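You operate a simulated robot arm through the tools that you are given. There is no shell and no other tool.

You are at the controls of a simulated robot arm. One attempt, no reset.

TASK
Fetch the grey guide block and set it on the right second shelf from the bottom of the long grey rack. Fetch the bolt from the right third shelf from the top of the long grey rack and stand it on the right bottom shelf of the long grey rack. Fetch the small wooden block and set it on the right fourth shelf from the bottom of the long grey rack. Fetch the ring bearing from the right third shelf from the top of the long grey rack and set it on the right second shelf from the bottom of the long grey rack. Fetch the angle bracket from the top of the workbench and set it on the right third shelf from the top of the long grey rack. Put the blue can on the top of the workbench away on the right second shelf from the bottom of the long grey rack. Fetch the white reflector block and set it on top of the wooden block on the top of the bench by the tall stack. Fetch the rubber buffer from the top of the bench by the tall stack and set it on the top shelf of the roller rack. Take the cream stopper and leave it on the top of the load on the turntable. Fetch the yellow cap from the top of the bench by the tall stack and set it on the top of the load on the strap table. Put one of the edge guards from the top of the load on the strap table on the second shelf from the bottom of the film rack. Put the relay marked "502" from the middle shelf of the wall rack on the long blue plate and the relay marked "536" on top of the black knob there. The order is free. Set down upright: grey guide block, bolt, angle bracket, blue can, white reflector block, relay.
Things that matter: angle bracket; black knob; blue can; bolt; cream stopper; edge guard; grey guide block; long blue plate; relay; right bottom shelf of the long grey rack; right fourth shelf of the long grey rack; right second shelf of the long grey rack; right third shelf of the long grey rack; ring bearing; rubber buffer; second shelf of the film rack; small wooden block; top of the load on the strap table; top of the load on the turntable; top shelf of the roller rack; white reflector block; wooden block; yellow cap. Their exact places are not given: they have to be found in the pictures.

The check looks at the end state, three seconds after you hand in, the way a careful person would. Anything else that was tipped, shoved, dropped, spilled or broken makes it a failure. A push-on lid holds only when it is set on centred and level and pressed home; a screw cap is set on level and turned clockwise until tight.

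THE ROBOT
A 7-joint arm with a two-finger parallel gripper on a trunk, on a base that moves. Base frame: it is fixed to the floor where the robot stands at the start and does not move with it; the origin is under the middle of the robot, x ahead of it, y to its left, z up. Units: mm, rad, N and s.
With the tool pointing down near the work surface it reaches from about 100 to 640 mm from the robot's upright axis, wherever it stands. Its first joint turns from -2.897 to 2.897 rad. Places, roughly: angle bracket (5x8x7 cm) [1200, 2100, 900]; black knob (5x5x4 cm) [600, -8500, 700]; blue can [500, 2000, 1000]; bolt (3x2x7 cm) [2900, 2600, 1000]; cream stopper [-5000, -3250, 750]; edge guard (5x8x5 cm) [-6800, -2200, 900]; grey guide block (10x4x7 cm) [3500, -500, 400]; long blue plate (11x17x3 cm) [800, -8400, 700]; relay [750, -8500, 750]; right bottom shelf of the long grey rack [3300, 2800, 200]; right fourth shelf of the long grey rack [3300, 2800, 1300]; right second shelf of the long grey rack [3300, 2800, 600]; right third shelf of the long grey rack [3300, 2800, 900]; ring bearing (6x5x2 cm) [3400, 2900, 900]; rubber buffer (5x5x4 cm) [-4700, -3200, 800]; second shelf of the film rack [-8200, -3000, 600]; small wooden block (8x3x4 cm) [3300, 2800, 600]; top of the load on the strap table [-6900, -2300, 900]; top of the load on the turntable [-5900, -1900, 800]; top shelf of the roller rack (100x15 cm) [-3560, -1720, 1160]; white reflector block (2x4x5 cm) [-4700, -3100, 800]; wooden block (8x5x5 cm) [-4800, -3400, 800]; yellow cap (5x6x5 cm) [-5400, -3500, 800]. Payload 1.57 kg.
The TCP is the grasp point between the finger pads, 30 mm short of the fingertips. In the tool frame z runs along the fingers and y along their closing line. The gripper opens to 80 mm. The fingers are 17 mm wide and 12 mm thick; the gripper's body (40 by 82 mm) begins 80 mm behind the TCP.
Orientation is that of the tool frame in the base frame, as a unit quaternion [w, x, y, z]. With the fingers straight down and closing along the base's y, the tool's x points along the base's -x, its y along +y and its z along -z.

THE INTERFACE
- The arm moves only by the tool send_rows. Its arguments are lists of equal length, an entry for each row: "travel": the shift along the tool's x, y, z in mm, a list of three; "angular": the turn, a rotation vector about the tool's x, y, z in rad, a list of three; "gripper": the opening in per cent of the stroke, from 0 (shut) to 100 (fully open). In form: {"travel": [[x, y, z], ...], "angular": [[wx, wy, wz], ...], "gripper": [gripper, ...]}. A call has 1 to 20 rows; each row shifts and turns the commanded pose from where the row before left it, along the tool's axes as they then stand. A row lasts 0.2 s, in which the tool goes at most 50 mm and 0.15 rad; a call with a longer step from one row to the next is refused whole, and so is a gripper value outside its range. Where a pose cannot be reached the arm comes as near as it can. A force on the tool above 40 N (or 10 N above the force at the start of the call, whichever is more), or a blocked arm, ends the call early, and 0.2 s more pass. The fingers move at their own pace (about 72 mm/s each) and stop on an object; they squeeze with about 43 N. The grip force told is the motor's: it shows also when the fingers shut on nothing. Time passes only in rows, and 0.2 s behind the last, so rows that do not move let the fingers close. The reply holds the time, the measured pose of the TCP, the force on the tool along the base axes, the opening and the grip force, in the units named above and with some noise, with the torque about the TCP (base axes, N m) and any sound that the robot's microphone picked up.
- Cameras (640 x 400 px; columns grow to the right, rows downward): "scene" is now at [5.7, 130.2, 1401.1]; the picture's right is [-0.12, -0.99, 0.00], its down [-0.55, 0.07, -0.83] and it looks along [0.83, -0.10, -0.55] (base axes); focal length 276 px, centre (320, 200). "wrist" rides on the gripper at [72, -7, -122] in the tool frame; the picture's right is [0.09, 1.00, 0.00], its down [-0.84, 0.08, -0.54] and it looks along [-0.54, 0.05, 0.84] (tool axes); focal length 238 px, centre (320, 200).
- camera(camera): a new picture of that camera. It takes no simulated time.
- slide_trunk(by): slides the trunk up (or, below 0, down) by that many mm; the arm and the scene camera ride with it, the base frame stays. It gives what a move gives, with no picture.
- steer(legs): drives the robot by 1 to 6 legs, each [ahead, left, turn to the left] in mm, mm and rad, along the robot's own axes; the way and the turn of a leg run together, so that a leg with both is an arc; at most 1500 mm and 3.142 rad a leg. The arm and the cameras ride along, it lands a little off, and it stops where it bumps. It gives what a move gives.
- aim_head(pan, tilt): turns the head with the scene camera to pan (to the left, within 1.501 rad either way) and tilt (down, from -0.506 to 1.204), counted from straight ahead of the robot. It gives what a move gives.
- locate(camera, pixels): for up to 12 pixels [column, row] of the newest picture of that camera ("zoom" is the newest enlarged one), the place [x, y, z] in the base frame of the surface seen there, good to about 2 mm. It takes no simulated time.
- zoom(camera, box): a new picture of the part [left, top, right, bottom] of that camera's present view, enlarged. It takes no simulated time.
- hand_in(): hands the job in; it is judged then, once.

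Open the gripper and draw the arm clear of the work before you hand the job in, unless the task says otherwise.

The tools are called after "Emit:" by a JSON object that holds its "name" and its "arguments". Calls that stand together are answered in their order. send_rows: Moves the arm, as the interface text tells. Its arguments: {"type":"object","properties":{"travel":{"type":"array","items":{"type":"array","items":{"type":"number"}}},"angular":{"type":"array","items":{"type":"array","items":{"type":"number"}}},"gripper":{"type":"array","items":{"type":"number"}}},"required":["travel","angular","gripper"]} The other tools are called the same way: slide_trunk (by) moves the trunk up or down; steer (legs) drives the base; aim_head (pan, tilt) turns the head that bears the scene camera; camera (camera) takes a picture; locate (camera, pixels) gives the place of the surface under pixels of a picture; zoom (camera, box) takes an enlarged picture of a part of a camera's view; hand_in () hands the job in.

At the start:

```text
t: 0.0
tcp_pos: [523.3, -56.8, 643.4]
orientation: [0.0, 0.0, 1.0, 0.0]
ft_force: [-0.6, 0.3, -0.3]
wrist_torque: [-0.01, 0.01, -0.01]
grip_width: 80.1
grip_force: 0.1
trunk travel left (down, up): [-200.0, 280.0]
robot x, y, heading: [-3.3, 0.2, 0.002]
head pan, tilt (commanded): [-0.119, 0.588]
```

scene: 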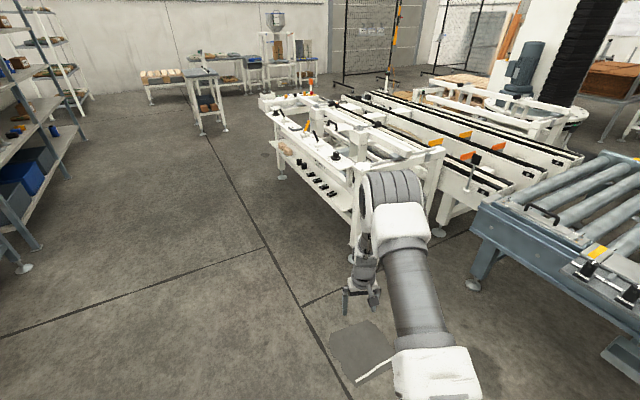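
wrist: 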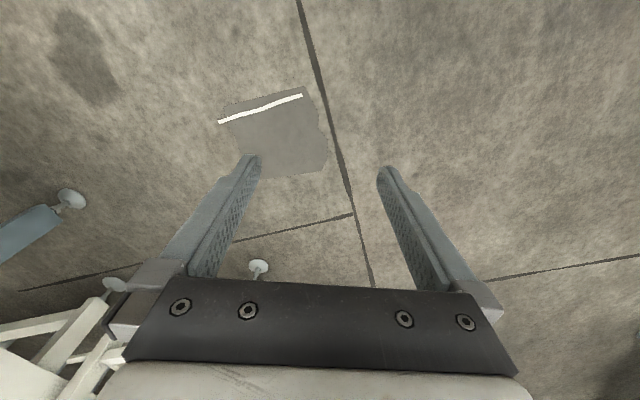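

I start by surveying the surroundings: the scene picture shows a long grey rack at the left edge (cols 0-80) and white conveyors ahead. I turn the head left first to see the rack and workbench.

Emit:
{"name": "aim_head", "arguments": {"pan": 0.9, "tilt": 0.3}}

Emit:
{"name": "camera", "arguments": {"camera": "scene"}}

```text
t: 1.3
tcp_pos: [524.5, -56.2, 644.1]
orientation: [0.0, 0.0, 1.0, 0.001]
ft_force: [-0.1, -0.3, -0.1]
wrist_torque: [0.01, -0.02, 0.01]
grip_width: 79.9
grip_force: 0.1
trunk travel left (down, up): [-200.0, 280.0]
robot x, y, heading: [-1.4, 0.3, 0.002]
head pan, tilt (commanded): [0.901, 0.3]
```

```text
taken
```

scene: 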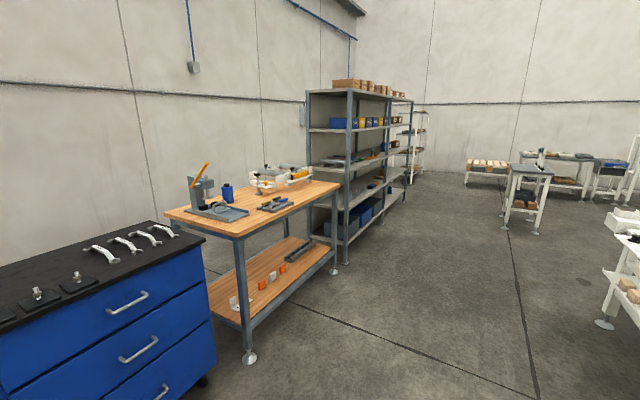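

The workbench (cols 165-340) with blue can at ~(227,192) and the grey rack behind it (cols 308-412) are visible. I zoom on both and locate some points.

Emit:
{"name": "zoom", "arguments": {"camera": "scene", "box": [160, 130, 360, 255]}}

Emit:
{"name": "locate", "arguments": {"camera": "scene", "pixels": [[227, 192], [168, 212], [240, 236], [338, 184], [275, 205], [335, 272], [250, 356], [345, 90], [350, 240], [405, 198], [384, 185], [270, 185]]}}

```text
3.20 times, centred on (260, 192) of scene
```

zoom: 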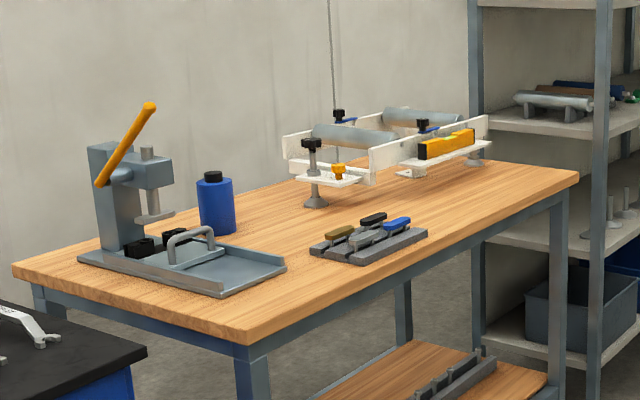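

```text
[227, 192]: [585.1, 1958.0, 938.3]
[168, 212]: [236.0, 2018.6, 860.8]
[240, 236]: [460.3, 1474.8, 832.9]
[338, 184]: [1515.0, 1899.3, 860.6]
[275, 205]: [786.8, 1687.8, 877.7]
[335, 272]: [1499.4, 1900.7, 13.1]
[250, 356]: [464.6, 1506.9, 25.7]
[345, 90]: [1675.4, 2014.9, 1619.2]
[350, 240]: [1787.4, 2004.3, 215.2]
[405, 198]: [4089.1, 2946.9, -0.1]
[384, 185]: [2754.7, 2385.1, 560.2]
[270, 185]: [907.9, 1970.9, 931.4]
```

The bench and rack are rotated about 0.37 rad. I look around further to map the room: first straight down at my own base, then other directions.

Emit:
{"name": "aim_head", "arguments": {"pan": 0.6, "tilt": 1.2}}

Emit:
{"name": "camera", "arguments": {"camera": "scene"}}

Emit:
{"name": "aim_head", "arguments": {"pan": -1.0, "tilt": 0.3}}

Emit:
{"name": "camera", "arguments": {"camera": "scene"}}

```text
t: 2.5
tcp_pos: [523.0, -57.4, 644.1]
orientation: [0.0, 0.0, 1.0, 0.0]
ft_force: [0.7, 0.0, -0.8]
wrist_torque: [-0.01, 0.0, -0.01]
grip_width: 80.0
grip_force: 0.0
trunk travel left (down, up): [-200.0, 280.0]
robot x, y, heading: [-1.9, 1.6, -0.002]
head pan, tilt (commanded): [0.6, 1.201]
```

```text
taken
```

scene: 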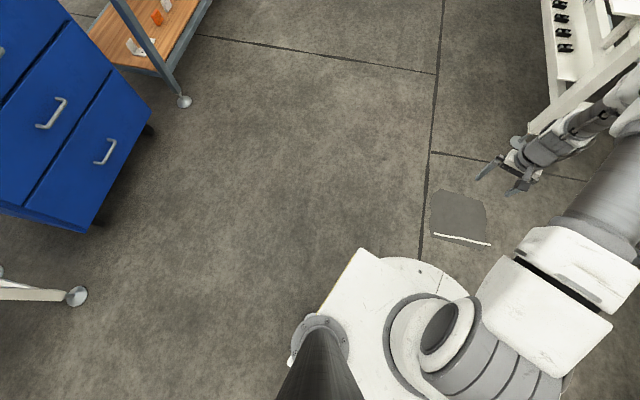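

```text
t: 4.2
tcp_pos: [523.8, -56.3, 644.3]
orientation: [0.0, 0.0, 1.0, 0.0]
ft_force: [0.3, 0.1, 0.3]
wrist_torque: [-0.01, 0.02, 0.04]
grip_width: 80.0
grip_force: 0.0
trunk travel left (down, up): [-200.0, 280.0]
robot x, y, heading: [-1.9, -1.1, 0.0]
head pan, tilt (commanded): [-1.0, 0.3]
```

```text
taken
```

scene: 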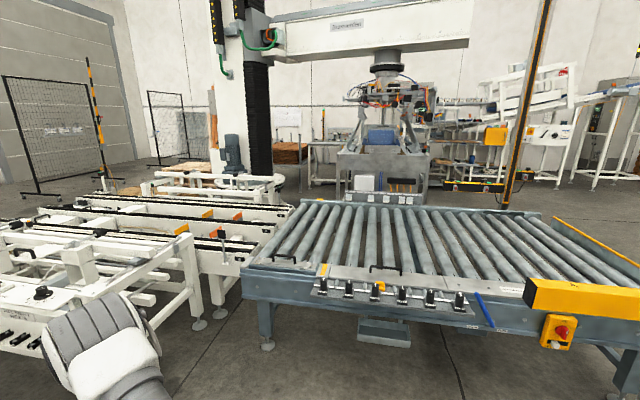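

The right view shows conveyors, a roller conveyor (gantry behind). I look left-back, then plan a path to the workbench.

Emit:
{"name": "aim_head", "arguments": {"pan": 1.5, "tilt": 0.4}}

Emit:
{"name": "camera", "arguments": {"camera": "scene"}}

Emit:
{"name": "aim_head", "arguments": {"pan": 0.0, "tilt": 1.2}}

Emit:
{"name": "camera", "arguments": {"camera": "scene"}}

Emit:
{"name": "locate", "arguments": {"camera": "scene", "pixels": [[320, 350], [200, 350], [250, 300], [320, 300], [400, 300], [450, 350], [550, 200], [600, 350]]}}

```text
t: 6.4
tcp_pos: [524.3, -57.1, 644.5]
orientation: [0.0, 0.0, 1.0, 0.0]
ft_force: [-0.2, -0.3, -0.5]
wrist_torque: [0.0, 0.0, -0.01]
grip_width: 80.1
grip_force: 0.0
trunk travel left (down, up): [-200.0, 280.0]
robot x, y, heading: [0.7, -4.4, 0.003]
head pan, tilt (commanded): [1.499, 0.4]
```

```text
taken
```

scene: 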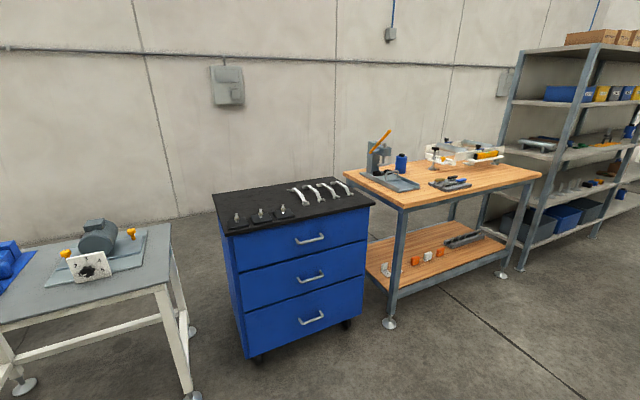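

```text
t: 8.0
tcp_pos: [523.0, -56.8, 643.8]
orientation: [0.0, -0.001, 1.0, 0.0]
ft_force: [0.2, 0.3, -0.3]
wrist_torque: [0.03, -0.03, 0.0]
grip_width: 80.1
grip_force: 0.0
trunk travel left (down, up): [-200.0, 280.0]
robot x, y, heading: [1.2, -2.1, -0.004]
head pan, tilt (commanded): [0.0, 1.201]
```

```text
taken
```

scene: 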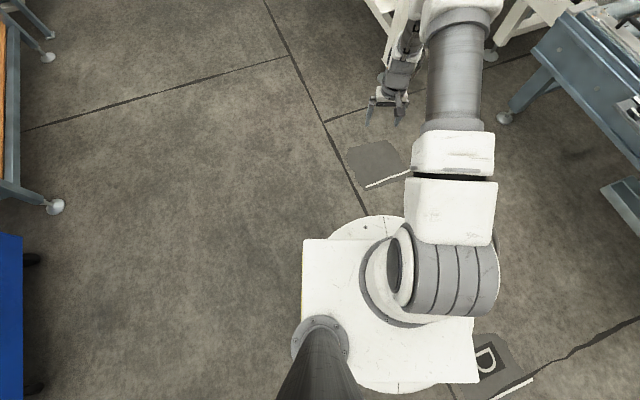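

```text
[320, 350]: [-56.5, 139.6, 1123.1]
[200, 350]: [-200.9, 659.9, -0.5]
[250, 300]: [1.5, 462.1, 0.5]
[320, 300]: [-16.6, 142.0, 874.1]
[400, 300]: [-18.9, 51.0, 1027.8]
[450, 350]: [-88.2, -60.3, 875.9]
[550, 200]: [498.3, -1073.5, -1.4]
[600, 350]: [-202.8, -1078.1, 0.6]
```

The white plate at z≈876 carries the arm; a round base disc shows under it. I measure the disc extent to know the robot's footprint.

Emit:
{"name": "locate", "arguments": {"camera": "scene", "pixels": [[378, 217], [350, 226], [335, 235], [496, 235], [498, 260], [305, 242], [470, 380], [400, 385], [420, 388], [455, 150], [460, 200], [480, 20]]}}

```text
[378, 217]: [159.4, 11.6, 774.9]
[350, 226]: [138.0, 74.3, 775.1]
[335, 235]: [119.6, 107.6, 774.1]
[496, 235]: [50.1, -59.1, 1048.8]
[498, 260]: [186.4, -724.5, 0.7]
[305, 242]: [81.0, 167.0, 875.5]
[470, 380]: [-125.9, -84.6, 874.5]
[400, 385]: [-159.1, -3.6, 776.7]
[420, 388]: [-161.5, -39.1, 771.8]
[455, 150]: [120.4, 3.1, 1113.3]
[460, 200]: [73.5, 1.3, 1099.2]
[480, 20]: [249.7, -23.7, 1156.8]
```

Footprint is a disc of about 160 mm radius at z≈775, arm base above it. Before driving I check where the conveyor edges are ahead-left.

Emit:
{"name": "aim_head", "arguments": {"pan": 0.2, "tilt": 0.5}}

Emit:
{"name": "camera", "arguments": {"camera": "scene"}}

Emit:
{"name": "locate", "arguments": {"camera": "scene", "pixels": [[360, 160], [370, 200], [345, 120], [400, 190], [300, 140], [290, 110], [240, 100], [430, 230]]}}

```text
t: 9.1
tcp_pos: [523.1, -56.7, 643.4]
orientation: [0.0, 0.0, 1.0, 0.0]
ft_force: [0.3, 0.0, 0.0]
wrist_torque: [-0.02, -0.03, -0.01]
grip_width: 80.0
grip_force: 0.1
trunk travel left (down, up): [-200.0, 280.0]
robot x, y, heading: [0.5, -0.3, -0.0]
head pan, tilt (commanded): [0.201, 0.499]
```

```text
taken
```

scene: 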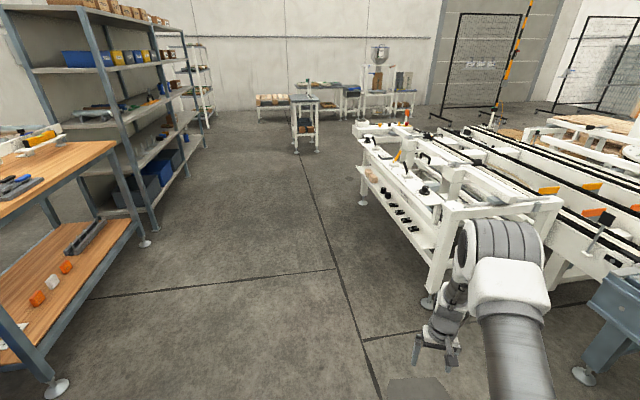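

```text
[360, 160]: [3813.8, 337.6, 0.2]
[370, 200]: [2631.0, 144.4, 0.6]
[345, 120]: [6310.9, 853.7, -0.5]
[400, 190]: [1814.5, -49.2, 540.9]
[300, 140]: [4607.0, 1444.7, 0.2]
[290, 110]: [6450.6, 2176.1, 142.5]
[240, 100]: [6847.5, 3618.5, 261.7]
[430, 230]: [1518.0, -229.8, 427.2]
```

The lower ledge of the white conveyor (cols 355-430) may hold the grey guide block near (3500,-500). I zoom there.

Emit:
{"name": "zoom", "arguments": {"camera": "scene", "box": [340, 110, 480, 250]}}

Emit:
{"name": "zoom", "arguments": {"camera": "scene", "box": [60, 20, 220, 220]}}

```text
2.86 times, centred on (410, 180) of scene
```

zoom: 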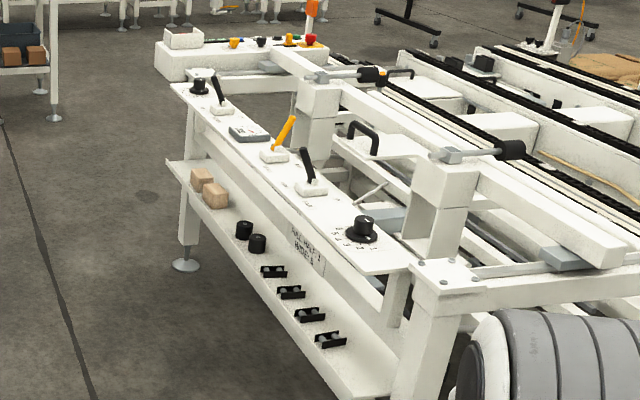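

```text
2.00 times, centred on (140, 120) of scene
```

zoom: 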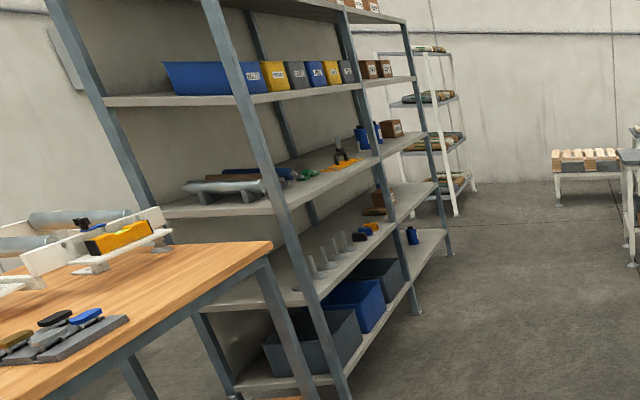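

I drive to a spot about 0.6 m in front of the workbench, facing it (heading ≈1.946).

Emit:
{"name": "steer", "arguments": {"legs": [[0, 0, 0.84], [1400, 0, 0], [0, 0, 1.106]]}}

Emit:
{"name": "aim_head", "arguments": {"pan": 0.0, "tilt": 0.6}}

Emit:
{"name": "camera", "arguments": {"camera": "scene"}}

```text
t: 25.0
tcp_pos: [773.8, 1552.2, 644.3]
orientation: [0.0, 0.828, -0.561, -0.001]
ft_force: [-0.4, -1.2, -0.8]
wrist_torque: [0.0, 0.0, 0.0]
grip_width: 80.1
grip_force: 0.1
trunk travel left (down, up): [-200.0, 280.0]
robot x, y, heading: [916.7, 1043.4, 1.953]
head pan, tilt (commanded): [0.201, 0.499]
```

```text
t: 25.7
tcp_pos: [774.5, 1553.0, 643.5]
orientation: [0.0, 0.827, -0.562, 0.0]
ft_force: [0.1, 1.1, 0.0]
wrist_torque: [-0.01, 0.0, -0.01]
grip_width: 79.8
grip_force: 0.1
trunk travel left (down, up): [-200.0, 280.0]
robot x, y, heading: [910.1, 1045.1, 1.948]
head pan, tilt (commanded): [0.0, 0.6]
```

```text
taken
```

scene: 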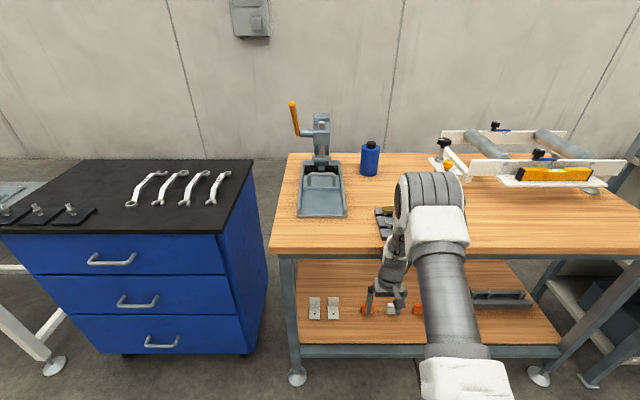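

The robot now faces the bench. I zoom onto the bench top to identify the angle bracket and measure the can and others.

Emit:
{"name": "zoom", "arguments": {"camera": "scene", "box": [420, 110, 640, 250]}}

Emit:
{"name": "zoom", "arguments": {"camera": "scene", "box": [280, 90, 480, 260]}}

Emit:
{"name": "locate", "arguments": {"camera": "scene", "pixels": [[370, 160], [370, 175], [361, 160], [379, 160], [371, 143], [530, 174], [555, 174], [585, 174], [448, 165], [478, 180], [495, 160], [590, 160]]}}

```text
2.86 times, centred on (530, 180) of scene
```

zoom: 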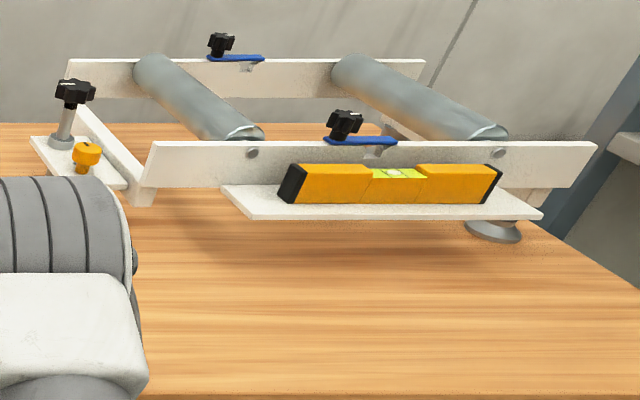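

```text
2.35 times, centred on (380, 175) of scene
```

zoom: 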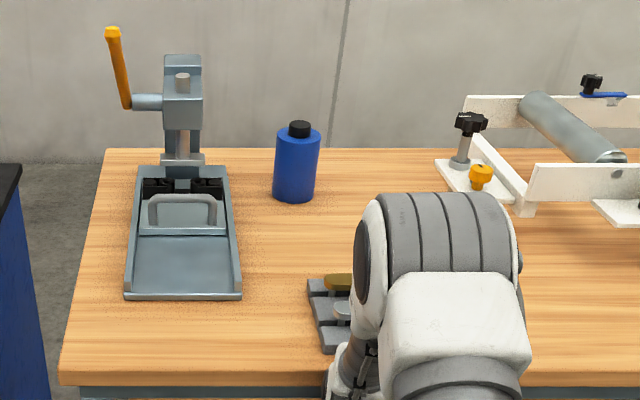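

```text
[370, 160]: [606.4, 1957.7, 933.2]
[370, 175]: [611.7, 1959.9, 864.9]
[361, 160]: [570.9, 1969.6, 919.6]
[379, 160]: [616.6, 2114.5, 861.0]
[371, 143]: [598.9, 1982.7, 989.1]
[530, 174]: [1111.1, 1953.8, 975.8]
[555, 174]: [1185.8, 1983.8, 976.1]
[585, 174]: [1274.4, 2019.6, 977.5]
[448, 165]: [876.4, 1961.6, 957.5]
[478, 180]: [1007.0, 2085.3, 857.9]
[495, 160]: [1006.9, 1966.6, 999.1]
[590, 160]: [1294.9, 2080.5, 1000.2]
```

The bracket isn't visible yet; it may be behind the jig's front plate. I raise the trunk fully for a higher viewpoint and look again.

Emit:
{"name": "slide_trunk", "arguments": {"by": 280}}

Emit:
{"name": "aim_head", "arguments": {"pan": -0.4, "tilt": 0.8}}

Emit:
{"name": "camera", "arguments": {"camera": "scene"}}

```text
t: 28.6
tcp_pos: [774.5, 1552.6, 924.2]
orientation: [-0.001, 0.828, -0.561, -0.001]
ft_force: [-0.2, -1.5, 0.8]
wrist_torque: [0.01, -0.02, 0.0]
grip_width: 80.0
grip_force: 0.0
trunk travel left (down, up): [-480.0, 0.0]
robot x, y, heading: [914.0, 1046.8, 1.949]
head pan, tilt (commanded): [0.0, 0.6]
```

```text
t: 29.4
tcp_pos: [774.5, 1551.4, 922.7]
orientation: [0.0, 0.827, -0.562, 0.0]
ft_force: [-1.1, 0.1, -0.2]
wrist_torque: [0.0, 0.01, 0.04]
grip_width: 79.9
grip_force: 0.1
trunk travel left (down, up): [-480.0, 0.0]
robot x, y, heading: [909.8, 1049.6, 1.949]
head pan, tilt (commanded): [-0.4, 0.799]
```

```text
taken
```

scene: 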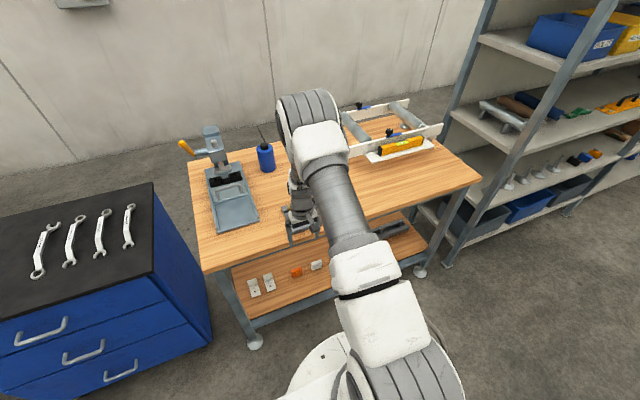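

The arm blocks part of the view. I strafe right along the bench by 600 mm to look from another angle.

Emit:
{"name": "steer", "arguments": {"legs": [[0, -600, 0]]}}

Emit:
{"name": "aim_head", "arguments": {"pan": 0.2, "tilt": 0.7}}

Emit:
{"name": "camera", "arguments": {"camera": "scene"}}

Emit:
{"name": "zoom", "arguments": {"camera": "scene", "box": [180, 80, 400, 230]}}

```text
t: 34.5
tcp_pos: [1339.3, 1779.9, 923.4]
orientation: [0.0, 0.829, -0.56, 0.0]
ft_force: [0.0, 1.4, 0.4]
wrist_torque: [-0.01, 0.04, 0.01]
grip_width: 80.0
grip_force: 0.0
trunk travel left (down, up): [-480.0, 0.0]
robot x, y, heading: [1480.8, 1271.7, 1.955]
head pan, tilt (commanded): [-0.4, 0.799]
```

```text
t: 35.5
tcp_pos: [1339.3, 1778.7, 924.4]
orientation: [0.0, 0.829, -0.559, 0.0]
ft_force: [-0.6, 1.1, -0.5]
wrist_torque: [0.01, -0.01, 0.03]
grip_width: 79.8
grip_force: 0.0
trunk travel left (down, up): [-480.0, 0.0]
robot x, y, heading: [1486.4, 1275.8, 1.955]
head pan, tilt (commanded): [0.201, 0.7]
```

```text
taken
```

scene: 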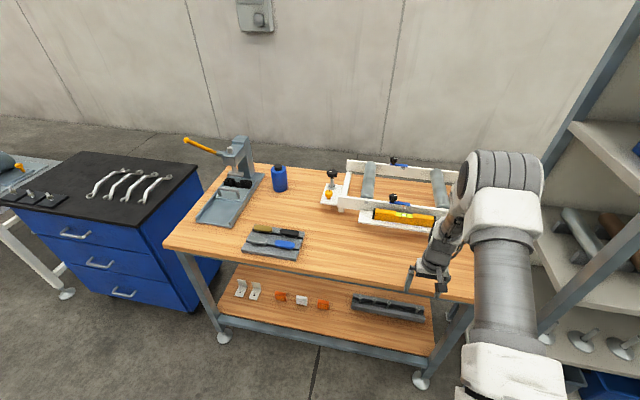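

```text
2.67 times, centred on (290, 155) of scene
```

zoom: 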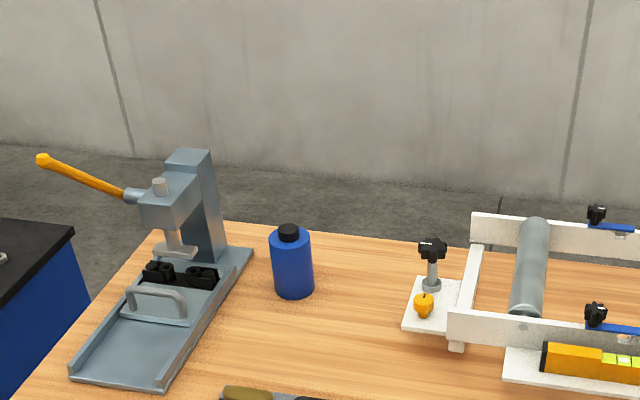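

I zoom on the inside of the jig and the area right of it.

Emit:
{"name": "zoom", "arguments": {"camera": "scene", "box": [320, 140, 480, 240]}}

Emit:
{"name": "locate", "arguments": {"camera": "scene", "pixels": [[400, 185], [385, 195], [420, 185], [450, 205], [455, 240], [240, 288], [255, 290], [326, 306], [302, 300]]}}

```text
4.00 times, centred on (400, 190) of scene
```

zoom: 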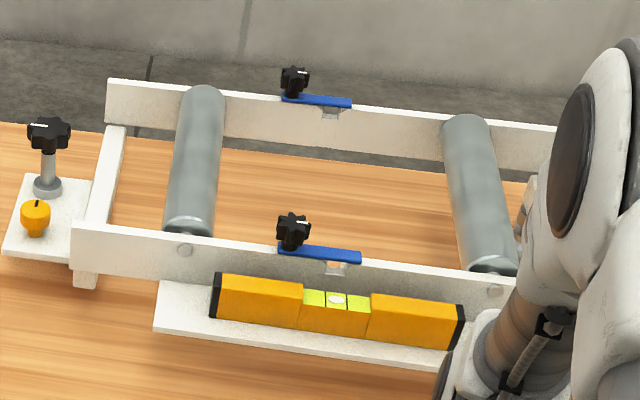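

```text
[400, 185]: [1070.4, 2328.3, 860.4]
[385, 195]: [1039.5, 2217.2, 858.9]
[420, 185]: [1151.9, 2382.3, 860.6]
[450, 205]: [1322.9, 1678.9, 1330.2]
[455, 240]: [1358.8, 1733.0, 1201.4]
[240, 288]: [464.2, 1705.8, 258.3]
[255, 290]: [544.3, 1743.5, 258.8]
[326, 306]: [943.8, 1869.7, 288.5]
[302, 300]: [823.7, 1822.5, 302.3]
```

The bracket must be hidden just behind the jig's front plate. I lift the TCP by 230 mm and move forward 100 mm to look over with the wrist camera.

Emit:
{"name": "send_rows", "arguments": {"travel": [[0, 0, -46], [0, 0, -46], [0, 0, -46], [0, 0, -46], [0, 0, -46], [-33, 0, 0], [-33, 0, 0], [-34, 0, 0]], "angular": [[0, 0, 0], [0, 0, 0], [0, 0, 0], [0, 0, 0], [0, 0, 0], [0, 0, 0], [0, 0, 0], [0, 0, 0]], "gripper": [100, 100, 100, 100, 100, 100, 100, 100]}}

Emit:
{"name": "camera", "arguments": {"camera": "wrist"}}

```text
t: 37.3
tcp_pos: [1301.8, 1873.2, 1153.6]
orientation: [0.0, 0.829, -0.559, 0.0]
ft_force: [-0.8, -0.3, 0.6]
wrist_torque: [-0.01, 0.02, 0.0]
grip_width: 80.1
grip_force: 0.1
trunk travel left (down, up): [-480.0, 0.0]
robot x, y, heading: [1480.0, 1275.2, 1.953]
head pan, tilt (commanded): [0.201, 0.7]
```

```text
taken
```

wrist: 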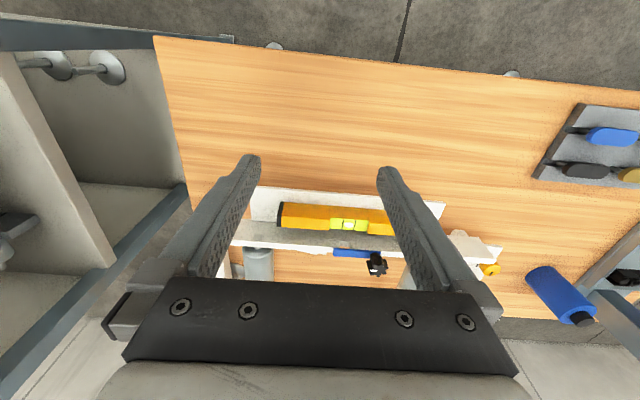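

The wrist view is looking from the robot side (image down = forward) and the gripper blocks the area ahead. I turn the tool about its own axis by about half a turn so that the wrist camera is ahead of the gripper looking back, which will also be handy for shelf work.

Emit:
{"name": "send_rows", "arguments": {"travel": [[0, 0, 0], [0, 0, 0], [0, 0, 0], [0, 0, 0], [0, 0, 0], [0, 0, 0], [0, 0, 0], [0, 0, 0], [0, 0, 0], [0, 0, 0]], "angular": [[0, 0, 0.15], [0, 0, 0.15], [0, 0, 0.15], [0, 0, 0.15], [0, 0, 0.15], [0, 0, 0.15], [0, 0, 0.15], [0, 0, 0.15], [0, 0, 0.15], [0, 0, 0.15]], "gripper": [100, 100, 100, 100, 100, 100, 100, 100, 100, 100]}}

Emit:
{"name": "camera", "arguments": {"camera": "wrist"}}

```text
t: 39.5
tcp_pos: [1302.0, 1872.7, 1153.6]
orientation: [0.0, -0.224, 0.975, 0.0]
ft_force: [-0.7, 0.0, -0.1]
wrist_torque: [0.0, -0.03, 0.01]
grip_width: 80.0
grip_force: 0.1
trunk travel left (down, up): [-480.0, 0.0]
robot x, y, heading: [1483.8, 1273.6, 1.955]
head pan, tilt (commanded): [0.201, 0.7]
```

```text
taken
```

wrist: 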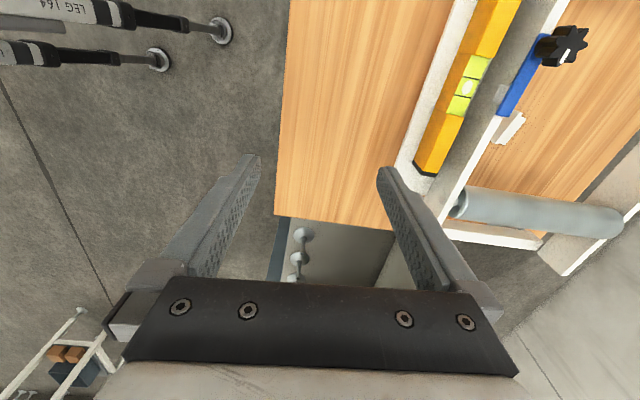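

The white piece at (510,128) behind the plate looks like the angle bracket. I locate it and the odd black struts at top-left, then keep turning.

Emit:
{"name": "locate", "arguments": {"camera": "wrist", "pixels": [[220, 30], [158, 60], [60, 10], [510, 128], [500, 140], [520, 118], [560, 95], [500, 95], [425, 175], [460, 208], [600, 215]]}}

Emit:
{"name": "send_rows", "arguments": {"travel": [[0, 0, 0], [0, 0, 0], [0, 0, 0], [0, 0, 0], [0, 0, 0], [0, 0, 0], [0, 0, 0], [0, 0, 0], [0, 0, 0], [0, 0, 0], [0, 0, 0]], "angular": [[0, 0, 0.15], [0, 0, 0.15], [0, 0, 0.15], [0, 0, 0.15], [0, 0, 0.15], [0, 0, 0.15], [0, 0, 0.15], [0, 0, 0.15], [0, 0, 0.15], [0, 0, 0.15], [0, 0, 0.14]], "gripper": [100, 100, 100, 100, 100, 100, 100, 100, 100, 100, 100]}}

Emit:
{"name": "camera", "arguments": {"camera": "wrist"}}

```text
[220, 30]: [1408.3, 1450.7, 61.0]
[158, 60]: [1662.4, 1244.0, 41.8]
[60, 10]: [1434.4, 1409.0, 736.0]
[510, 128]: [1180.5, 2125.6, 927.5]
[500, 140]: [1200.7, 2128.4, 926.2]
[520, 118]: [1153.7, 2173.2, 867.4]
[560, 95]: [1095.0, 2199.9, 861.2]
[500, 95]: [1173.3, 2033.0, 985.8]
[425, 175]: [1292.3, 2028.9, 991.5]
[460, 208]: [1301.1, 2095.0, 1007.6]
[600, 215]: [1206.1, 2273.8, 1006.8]
```

```text
t: 41.9
tcp_pos: [1302.5, 1871.0, 1154.3]
orientation: [-0.001, 0.559, 0.829, 0.0]
ft_force: [0.6, 0.2, 1.2]
wrist_torque: [0.0, 0.0, -0.01]
grip_width: 80.1
grip_force: 0.1
trunk travel left (down, up): [-480.0, 0.0]
robot x, y, heading: [1485.7, 1274.3, 1.956]
head pan, tilt (commanded): [0.201, 0.7]
```

```text
taken
```

wrist: 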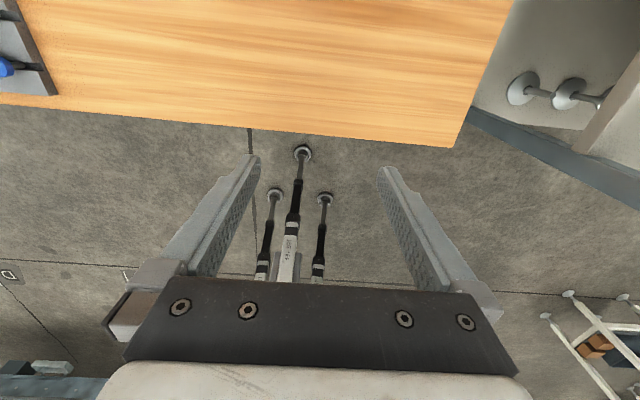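

Useful: my base is a slim tripod (feet about 195 mm from the axis). I advance 250 mm, which brings the gripper (z 1153) right above the bracket zone, clear of the jig's top at ~1060.

Emit:
{"name": "steer", "arguments": {"legs": [[250, 0, 0]]}}

Emit:
{"name": "camera", "arguments": {"camera": "wrist"}}

Emit:
{"name": "camera", "arguments": {"camera": "scene"}}

```text
t: 44.1
tcp_pos: [1205.9, 2103.5, 1153.4]
orientation: [0.0, 0.556, 0.831, 0.001]
ft_force: [0.4, 1.1, 0.0]
wrist_torque: [-0.01, 0.03, 0.0]
grip_width: 80.0
grip_force: 0.0
trunk travel left (down, up): [-480.0, 0.0]
robot x, y, heading: [1387.4, 1504.9, 1.96]
head pan, tilt (commanded): [0.201, 0.7]
```

```text
taken
```

wrist: 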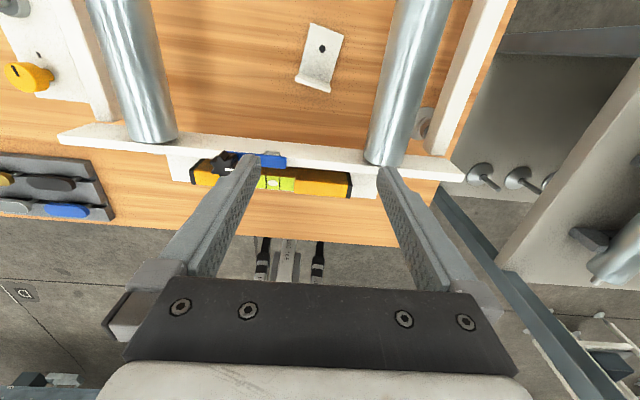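

```text
taken
```

scene: 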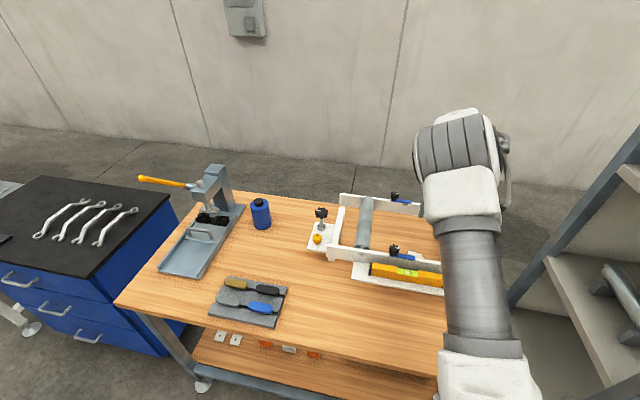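

The L-shaped bracket is visible at about (320,58) between the rollers. I zoom and measure it.

Emit:
{"name": "zoom", "arguments": {"camera": "wrist", "box": [240, 0, 400, 100]}}

Emit:
{"name": "locate", "arguments": {"camera": "zoom", "pixels": [[280, 95], [405, 145], [265, 250], [365, 280], [225, 315], [355, 365], [300, 355], [240, 330], [330, 195], [285, 335], [345, 345], [310, 300]]}}

```text
4.00 times, centred on (320, 50) of wrist
```

zoom: 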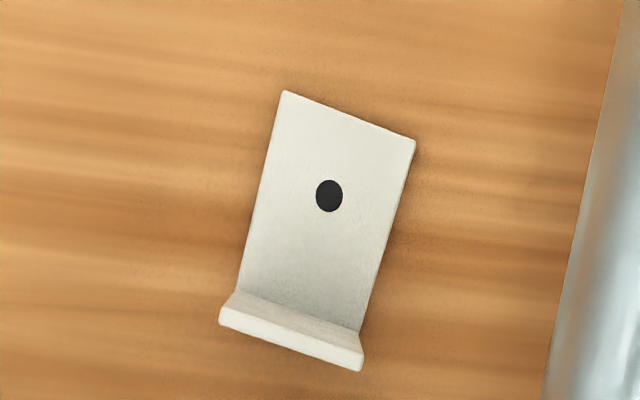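

```text
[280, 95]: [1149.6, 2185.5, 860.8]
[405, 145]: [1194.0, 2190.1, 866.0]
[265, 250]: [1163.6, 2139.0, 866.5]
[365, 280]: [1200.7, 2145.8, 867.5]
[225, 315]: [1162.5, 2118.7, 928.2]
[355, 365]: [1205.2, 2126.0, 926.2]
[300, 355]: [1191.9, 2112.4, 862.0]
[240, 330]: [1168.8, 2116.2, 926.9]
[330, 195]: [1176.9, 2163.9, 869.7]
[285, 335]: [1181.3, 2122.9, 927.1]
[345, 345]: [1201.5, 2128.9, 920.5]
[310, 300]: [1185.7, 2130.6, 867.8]
```

The bracket: base flange on the bench (z 861–867), vertical plate on the near side, top z≈928, width axis at ~0.165 rad. I measure the jig's obstacles around it: front plate, clamp knob, rollers.

Emit:
{"name": "locate", "arguments": {"camera": "wrist", "pixels": [[222, 155], [262, 160], [285, 163], [320, 152], [320, 160], [350, 155], [385, 150], [160, 138], [150, 100], [395, 100], [420, 20], [115, 20]]}}

Emit:
{"name": "zoom", "arguments": {"camera": "wrist", "box": [160, 90, 420, 220]}}

```text
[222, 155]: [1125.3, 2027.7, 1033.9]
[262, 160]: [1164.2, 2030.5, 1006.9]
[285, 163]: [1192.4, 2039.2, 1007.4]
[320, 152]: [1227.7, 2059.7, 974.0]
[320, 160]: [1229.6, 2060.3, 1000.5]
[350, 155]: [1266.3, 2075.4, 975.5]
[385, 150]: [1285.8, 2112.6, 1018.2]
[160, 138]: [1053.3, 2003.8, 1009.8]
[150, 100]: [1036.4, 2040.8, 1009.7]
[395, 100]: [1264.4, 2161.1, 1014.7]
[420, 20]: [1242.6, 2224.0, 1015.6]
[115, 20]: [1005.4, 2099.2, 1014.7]
```

```text
2.46 times, centred on (290, 155) of wrist
```

zoom: 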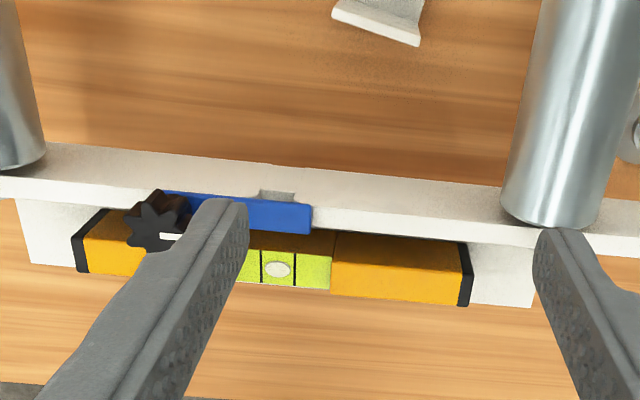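

I zoom in more strongly on the bracket for accurate corner positions.

Emit:
{"name": "zoom", "arguments": {"camera": "wrist", "box": [280, 15, 360, 100]}}

Emit:
{"name": "locate", "arguments": {"camera": "zoom", "pixels": [[264, 42], [452, 116], [196, 316], [374, 378]]}}

```text
4.71 times, centred on (320, 58) of wrist
```

zoom: 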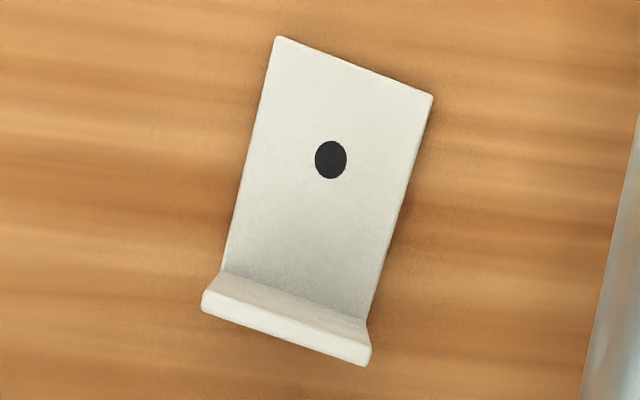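

```text
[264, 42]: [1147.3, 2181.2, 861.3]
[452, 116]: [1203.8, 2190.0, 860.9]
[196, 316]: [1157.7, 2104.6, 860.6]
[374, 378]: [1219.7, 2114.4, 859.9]
```

Emit:
{"name": "locate", "arguments": {"camera": "zoom", "pixels": [[282, 44], [427, 99], [232, 260], [362, 306], [208, 300], [366, 352], [210, 294], [362, 345], [290, 320], [300, 312], [224, 280], [360, 328]]}}

```text
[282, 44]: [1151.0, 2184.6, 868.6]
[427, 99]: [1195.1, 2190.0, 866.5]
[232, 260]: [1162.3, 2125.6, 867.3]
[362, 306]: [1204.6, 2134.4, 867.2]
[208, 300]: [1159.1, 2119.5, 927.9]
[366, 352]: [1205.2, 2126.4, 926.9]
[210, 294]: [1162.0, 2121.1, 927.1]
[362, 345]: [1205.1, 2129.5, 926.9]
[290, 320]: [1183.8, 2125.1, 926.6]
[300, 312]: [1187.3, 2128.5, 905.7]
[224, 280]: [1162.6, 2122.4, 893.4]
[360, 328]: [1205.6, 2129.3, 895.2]
```

Bracket axis angle ≈0.17 rad, plate centre ≈(1183,2124). I yaw the tool by 0.22, tilt it 20° (fingertips forward), line up with the approach axis and descend part way, with the gripper at 85 %.

Emit:
{"name": "send_rows", "arguments": {"travel": [[0, 0, 0], [0, 0, 0], [0, 0, 0], [0, 0, 0], [0, 0, 0], [-32.8, -9.5, -12], [-32.8, -9.5, -12], [0, 0, 40], [0, 0, 40], [0, 0, 40], [0, 0, 30]], "angular": [[0, 0, 0.11], [0, 0, 0.11], [0, 0.1163, 0], [0, 0.1163, 0], [0, 0.1164, 0], [0, 0, 0], [0, 0, 0], [0, 0, 0], [0, 0, 0], [0, 0, 0], [0, 0, 0]], "gripper": [85, 85, 85, 85, 85, 85, 85, 85, 85, 85, 85]}}

Emit:
{"name": "camera", "arguments": {"camera": "wrist"}}

```text
t: 46.5
tcp_pos: [1189.4, 2081.0, 1013.3]
orientation: [-0.133, 0.634, 0.753, 0.113]
ft_force: [-0.3, 0.1, 0.3]
wrist_torque: [0.0, 0.0, 0.03]
grip_width: 68.1
grip_force: 0.1
trunk travel left (down, up): [-480.0, 0.0]
robot x, y, heading: [1385.5, 1505.5, 1.962]
head pan, tilt (commanded): [0.201, 0.7]
```

```text
taken
```

wrist: 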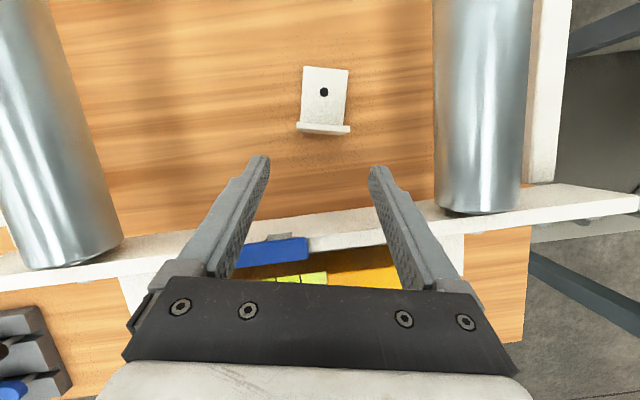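

Alignment looks right: bracket (298–350, 127–132) is centred between the fingers and its edge slope matches the camera roll. I descend the remaining 123 mm.

Emit:
{"name": "send_rows", "arguments": {"travel": [[0, 0, 30], [0, 0, 30], [0, 0, 30], [0, 0, 20], [0, 0, 13]], "angular": [[0, 0, 0], [0, 0, 0], [0, 0, 0], [0, 0, 0], [0, 0, 0]], "gripper": [85, 85, 85, 85, 85]}}

Emit:
{"name": "camera", "arguments": {"camera": "wrist"}}

```text
t: 47.3
tcp_pos: [1182.0, 2111.8, 944.3]
orientation: [-0.139, 0.632, 0.754, 0.112]
ft_force: [3.7, -11.8, 27.5]
wrist_torque: [-1.02, -0.05, 0.0]
grip_width: 68.2
grip_force: 0.1
trunk travel left (down, up): [-480.0, 0.0]
robot x, y, heading: [1388.8, 1504.6, 1.956]
head pan, tilt (commanded): [0.201, 0.7]
stopped in row 4: the force on the tool passed its limit at 81 N (the readings are from after the stop); the commanded pose is now the measured one
```

```text
taken
```

wrist: 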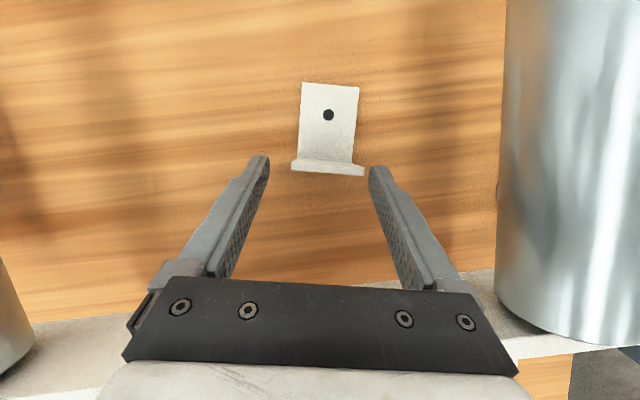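

The hand touched the jig's front plate at about (1192,2050,1003) (axial force), so the hand behind the fingers is thicker than assumed. I back off 70 mm, set the tool vertical, and re-approach straight down; I'll regrasp on the open bench afterwards.

Emit:
{"name": "send_rows", "arguments": {"travel": [[0, 0, -35], [0, 0, -35], [0, 0, 0], [0, 0, 0], [0, 0, 0], [0, 0, 0]], "angular": [[0, 0, 0], [0, 0, 0], [0, -0.1163, 0], [0, -0.1163, 0], [0, -0.1164, 0], [0, 0, 0]], "gripper": [85, 85, 85, 85, 85, 85]}}

Emit:
{"name": "camera", "arguments": {"camera": "wrist"}}

```text
t: 48.7
tcp_pos: [1186.1, 2089.0, 1007.5]
orientation: [-0.003, 0.643, 0.766, 0.0]
ft_force: [0.1, 1.1, -0.4]
wrist_torque: [-0.04, -0.03, 0.0]
grip_width: 68.0
grip_force: 0.1
trunk travel left (down, up): [-480.0, 0.0]
robot x, y, heading: [1387.8, 1503.2, 1.958]
head pan, tilt (commanded): [0.201, 0.7]
```

```text
taken
```

wrist: 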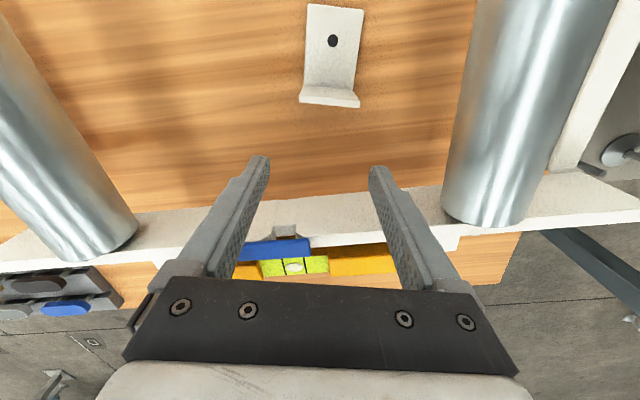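

I verify the jig and bracket positions haven't changed.

Emit:
{"name": "locate", "arguments": {"camera": "wrist", "pixels": [[345, 232], [420, 222], [302, 98], [356, 104], [312, 12], [360, 16], [330, 100], [300, 228]]}}

```text
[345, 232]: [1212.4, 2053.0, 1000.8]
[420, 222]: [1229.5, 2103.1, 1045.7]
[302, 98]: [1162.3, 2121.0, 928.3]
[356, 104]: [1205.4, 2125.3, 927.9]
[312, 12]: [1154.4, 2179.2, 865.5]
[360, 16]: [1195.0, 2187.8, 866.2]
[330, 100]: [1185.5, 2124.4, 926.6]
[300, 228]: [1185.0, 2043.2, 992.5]
```

Nothing moved. I shift 38 mm forward over the bracket's plate and descend 112 mm vertically.

Emit:
{"name": "send_rows", "arguments": {"travel": [[37.9, 3.9, 0], [0, 0, 40], [0, 0, 30], [0, 0, 20], [0, 0, 12], [0, 0, 10]], "angular": [[0, 0, 0], [0, 0, 0], [0, 0, 0], [0, 0, 0], [0, 0, 0], [0, 0, 0]], "gripper": [85, 85, 85, 85, 85, 85]}}

Emit:
{"name": "camera", "arguments": {"camera": "wrist"}}

```text
t: 50.1
tcp_pos: [1182.2, 2127.5, 894.3]
orientation: [-0.003, 0.642, 0.766, 0.001]
ft_force: [0.4, 0.8, -0.4]
wrist_torque: [0.02, -0.04, -0.02]
grip_width: 67.9
grip_force: 0.0
trunk travel left (down, up): [-480.0, 0.0]
robot x, y, heading: [1392.1, 1503.4, 1.958]
head pan, tilt (commanded): [0.201, 0.7]
```

```text
taken
```

wrist: 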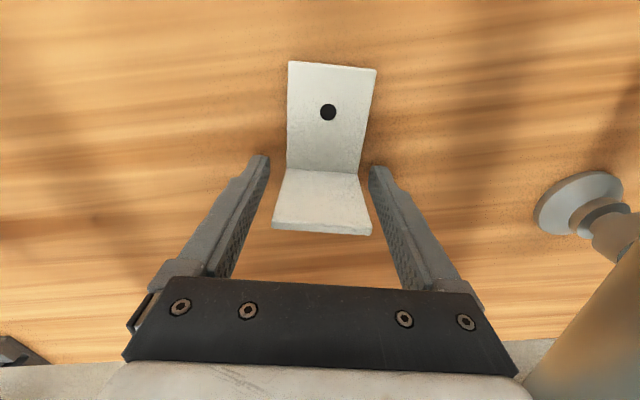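

The bracket's upright plate lies well between the fingers. I close the gripper and let it settle.

Emit:
{"name": "send_rows", "arguments": {"travel": [[0, 0, 0], [0, 0, 0], [0, 0, 0], [0, 0, 0]], "angular": [[0, 0, 0], [0, 0, 0], [0, 0, 0], [0, 0, 0]], "gripper": [0, 0, 0, 0]}}

Emit:
{"name": "camera", "arguments": {"camera": "wrist"}}

```text
t: 51.1
tcp_pos: [1182.2, 2127.7, 893.3]
orientation: [-0.004, 0.642, 0.766, 0.0]
ft_force: [0.0, 0.3, 0.2]
wrist_torque: [0.05, -0.04, 0.0]
grip_width: 49.5
grip_force: 43.2
trunk travel left (down, up): [-480.0, 0.0]
robot x, y, heading: [1388.6, 1499.9, 1.961]
head pan, tilt (commanded): [0.201, 0.7]
```

```text
taken
```

wrist: 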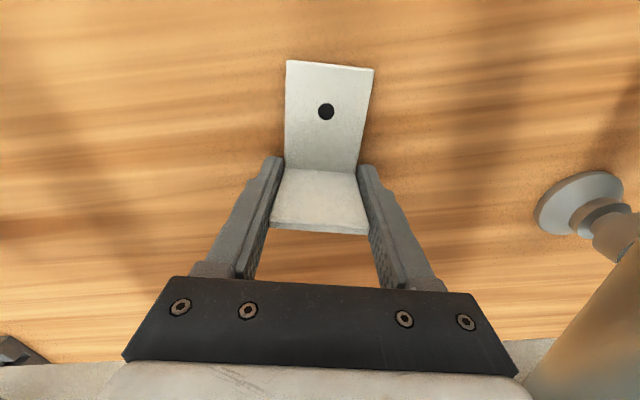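

Gripped (49.5 mm, 43 N). I lift 250 mm, then carry it back to the free strip in front of the jig (about 70 mm inside the bench's front edge), squaring it with the bench.

Emit:
{"name": "send_rows", "arguments": {"travel": [[0, 0, -20], [0, 0, -40], [0, 0, -45], [0, 0, -48], [0, 0, -48], [0, 0, -48], [-44.8, 2.6, 0], [-44.8, 2.6, 0], [-44.8, 2.6, 0], [-44.8, 2.6, 0], [-44.8, 2.6, 0], [-44.6, 2.6, 0], [0, 0, 0], [0, 0, 0]], "angular": [[0, 0, 0], [0, 0, 0], [0, 0, 0], [0, 0, 0], [0, 0, 0], [0, 0, 0], [0, 0, 0], [0, 0, 0], [0, 0, 0], [0, 0, 0], [0, 0, 0], [0, 0, 0], [0, 0, -0.107], [0, 0, -0.107]], "gripper": [0, 0, 0, 0, 0, 0, 0, 0, 0, 0, 0, 0, 0, 0]}}

Emit:
{"name": "camera", "arguments": {"camera": "wrist"}}

```text
t: 54.1
tcp_pos: [1247.4, 1862.5, 1142.2]
orientation: [-0.004, 0.557, 0.831, 0.001]
ft_force: [0.9, -0.6, -2.4]
wrist_torque: [-0.03, -0.04, 0.01]
grip_width: 49.8
grip_force: 42.8
trunk travel left (down, up): [-480.0, 0.0]
robot x, y, heading: [1392.3, 1504.7, 1.965]
head pan, tilt (commanded): [0.201, 0.7]
```

```text
taken
```

wrist: 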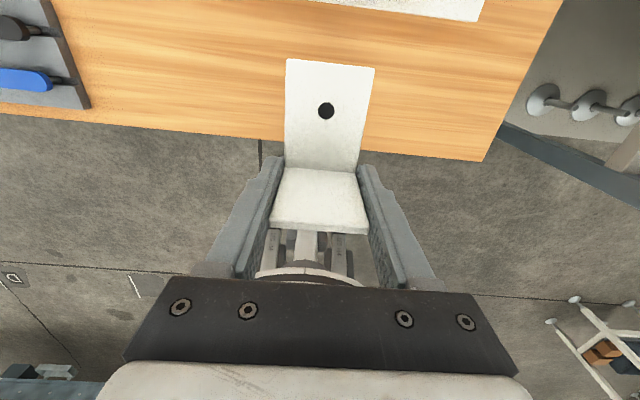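

I verify the bench's front edge under the bracket before lowering.

Emit:
{"name": "locate", "arguments": {"camera": "wrist", "pixels": [[200, 122], [260, 128], [400, 143], [450, 150], [400, 8], [460, 14], [440, 60]]}}

```text
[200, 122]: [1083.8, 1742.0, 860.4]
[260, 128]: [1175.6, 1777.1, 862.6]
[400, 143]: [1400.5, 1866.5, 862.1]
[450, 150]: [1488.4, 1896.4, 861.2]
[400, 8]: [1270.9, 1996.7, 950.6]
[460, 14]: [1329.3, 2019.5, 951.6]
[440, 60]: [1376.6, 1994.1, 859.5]
```

Edge is at the expected place; the bracket's plate will be ~55 mm inside it. I lower it.

Emit:
{"name": "send_rows", "arguments": {"travel": [[0, 0, 45], [0, 0, 45], [0, 0, 45], [0, 0, 45], [0, 0, 35], [0, 0, 20], [0, 0, 8], [0, 0, 3.5], [0, 0, 1.5], [0, 0, 0]], "angular": [[0, 0, 0], [0, 0, 0], [0, 0, 0], [0, 0, 0], [0, 0, 0], [0, 0, 0], [0, 0, 0], [0, 0, 0], [0, 0, 0], [0, 0, 0]], "gripper": [0, 0, 0, 0, 0, 0, 0, 0, 0, 0]}}

```text
t: 56.3
tcp_pos: [1245.3, 1864.4, 893.2]
orientation: [-0.005, 0.558, 0.83, 0.001]
ft_force: [-0.1, -1.4, 3.6]
wrist_torque: [-0.04, -0.12, -0.02]
grip_width: 49.9
grip_force: 43.0
trunk travel left (down, up): [-480.0, 0.0]
robot x, y, heading: [1389.0, 1502.2, 1.956]
head pan, tilt (commanded): [0.201, 0.7]
```

Contact is felt (Fz +3.6 N vs −2.4 before). I open and rise.

Emit:
{"name": "send_rows", "arguments": {"travel": [[0, 0, 0], [0, 0, 0], [0, 0, -30], [0, 0, -45], [0, 0, -45], [0, 0, -45]], "angular": [[0, 0, 0], [0, 0, 0], [0, 0, 0], [0, 0, 0], [0, 0, 0], [0, 0, 0]], "gripper": [85, 85, 85, 85, 85, 85]}}

Emit:
{"name": "camera", "arguments": {"camera": "wrist"}}

```text
t: 57.7
tcp_pos: [1245.2, 1864.0, 1058.3]
orientation: [-0.003, 0.557, 0.831, 0.0]
ft_force: [0.1, -0.3, 0.1]
wrist_torque: [-0.02, -0.03, 0.0]
grip_width: 67.9
grip_force: 0.0
trunk travel left (down, up): [-480.0, 0.0]
robot x, y, heading: [1390.8, 1498.8, 1.962]
head pan, tilt (commanded): [0.201, 0.7]
```

```text
taken
```

wrist: 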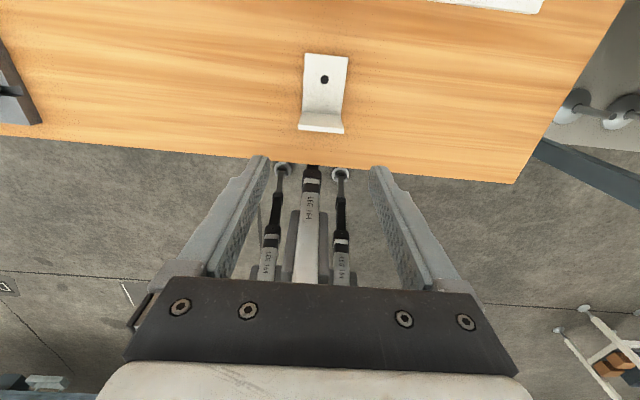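

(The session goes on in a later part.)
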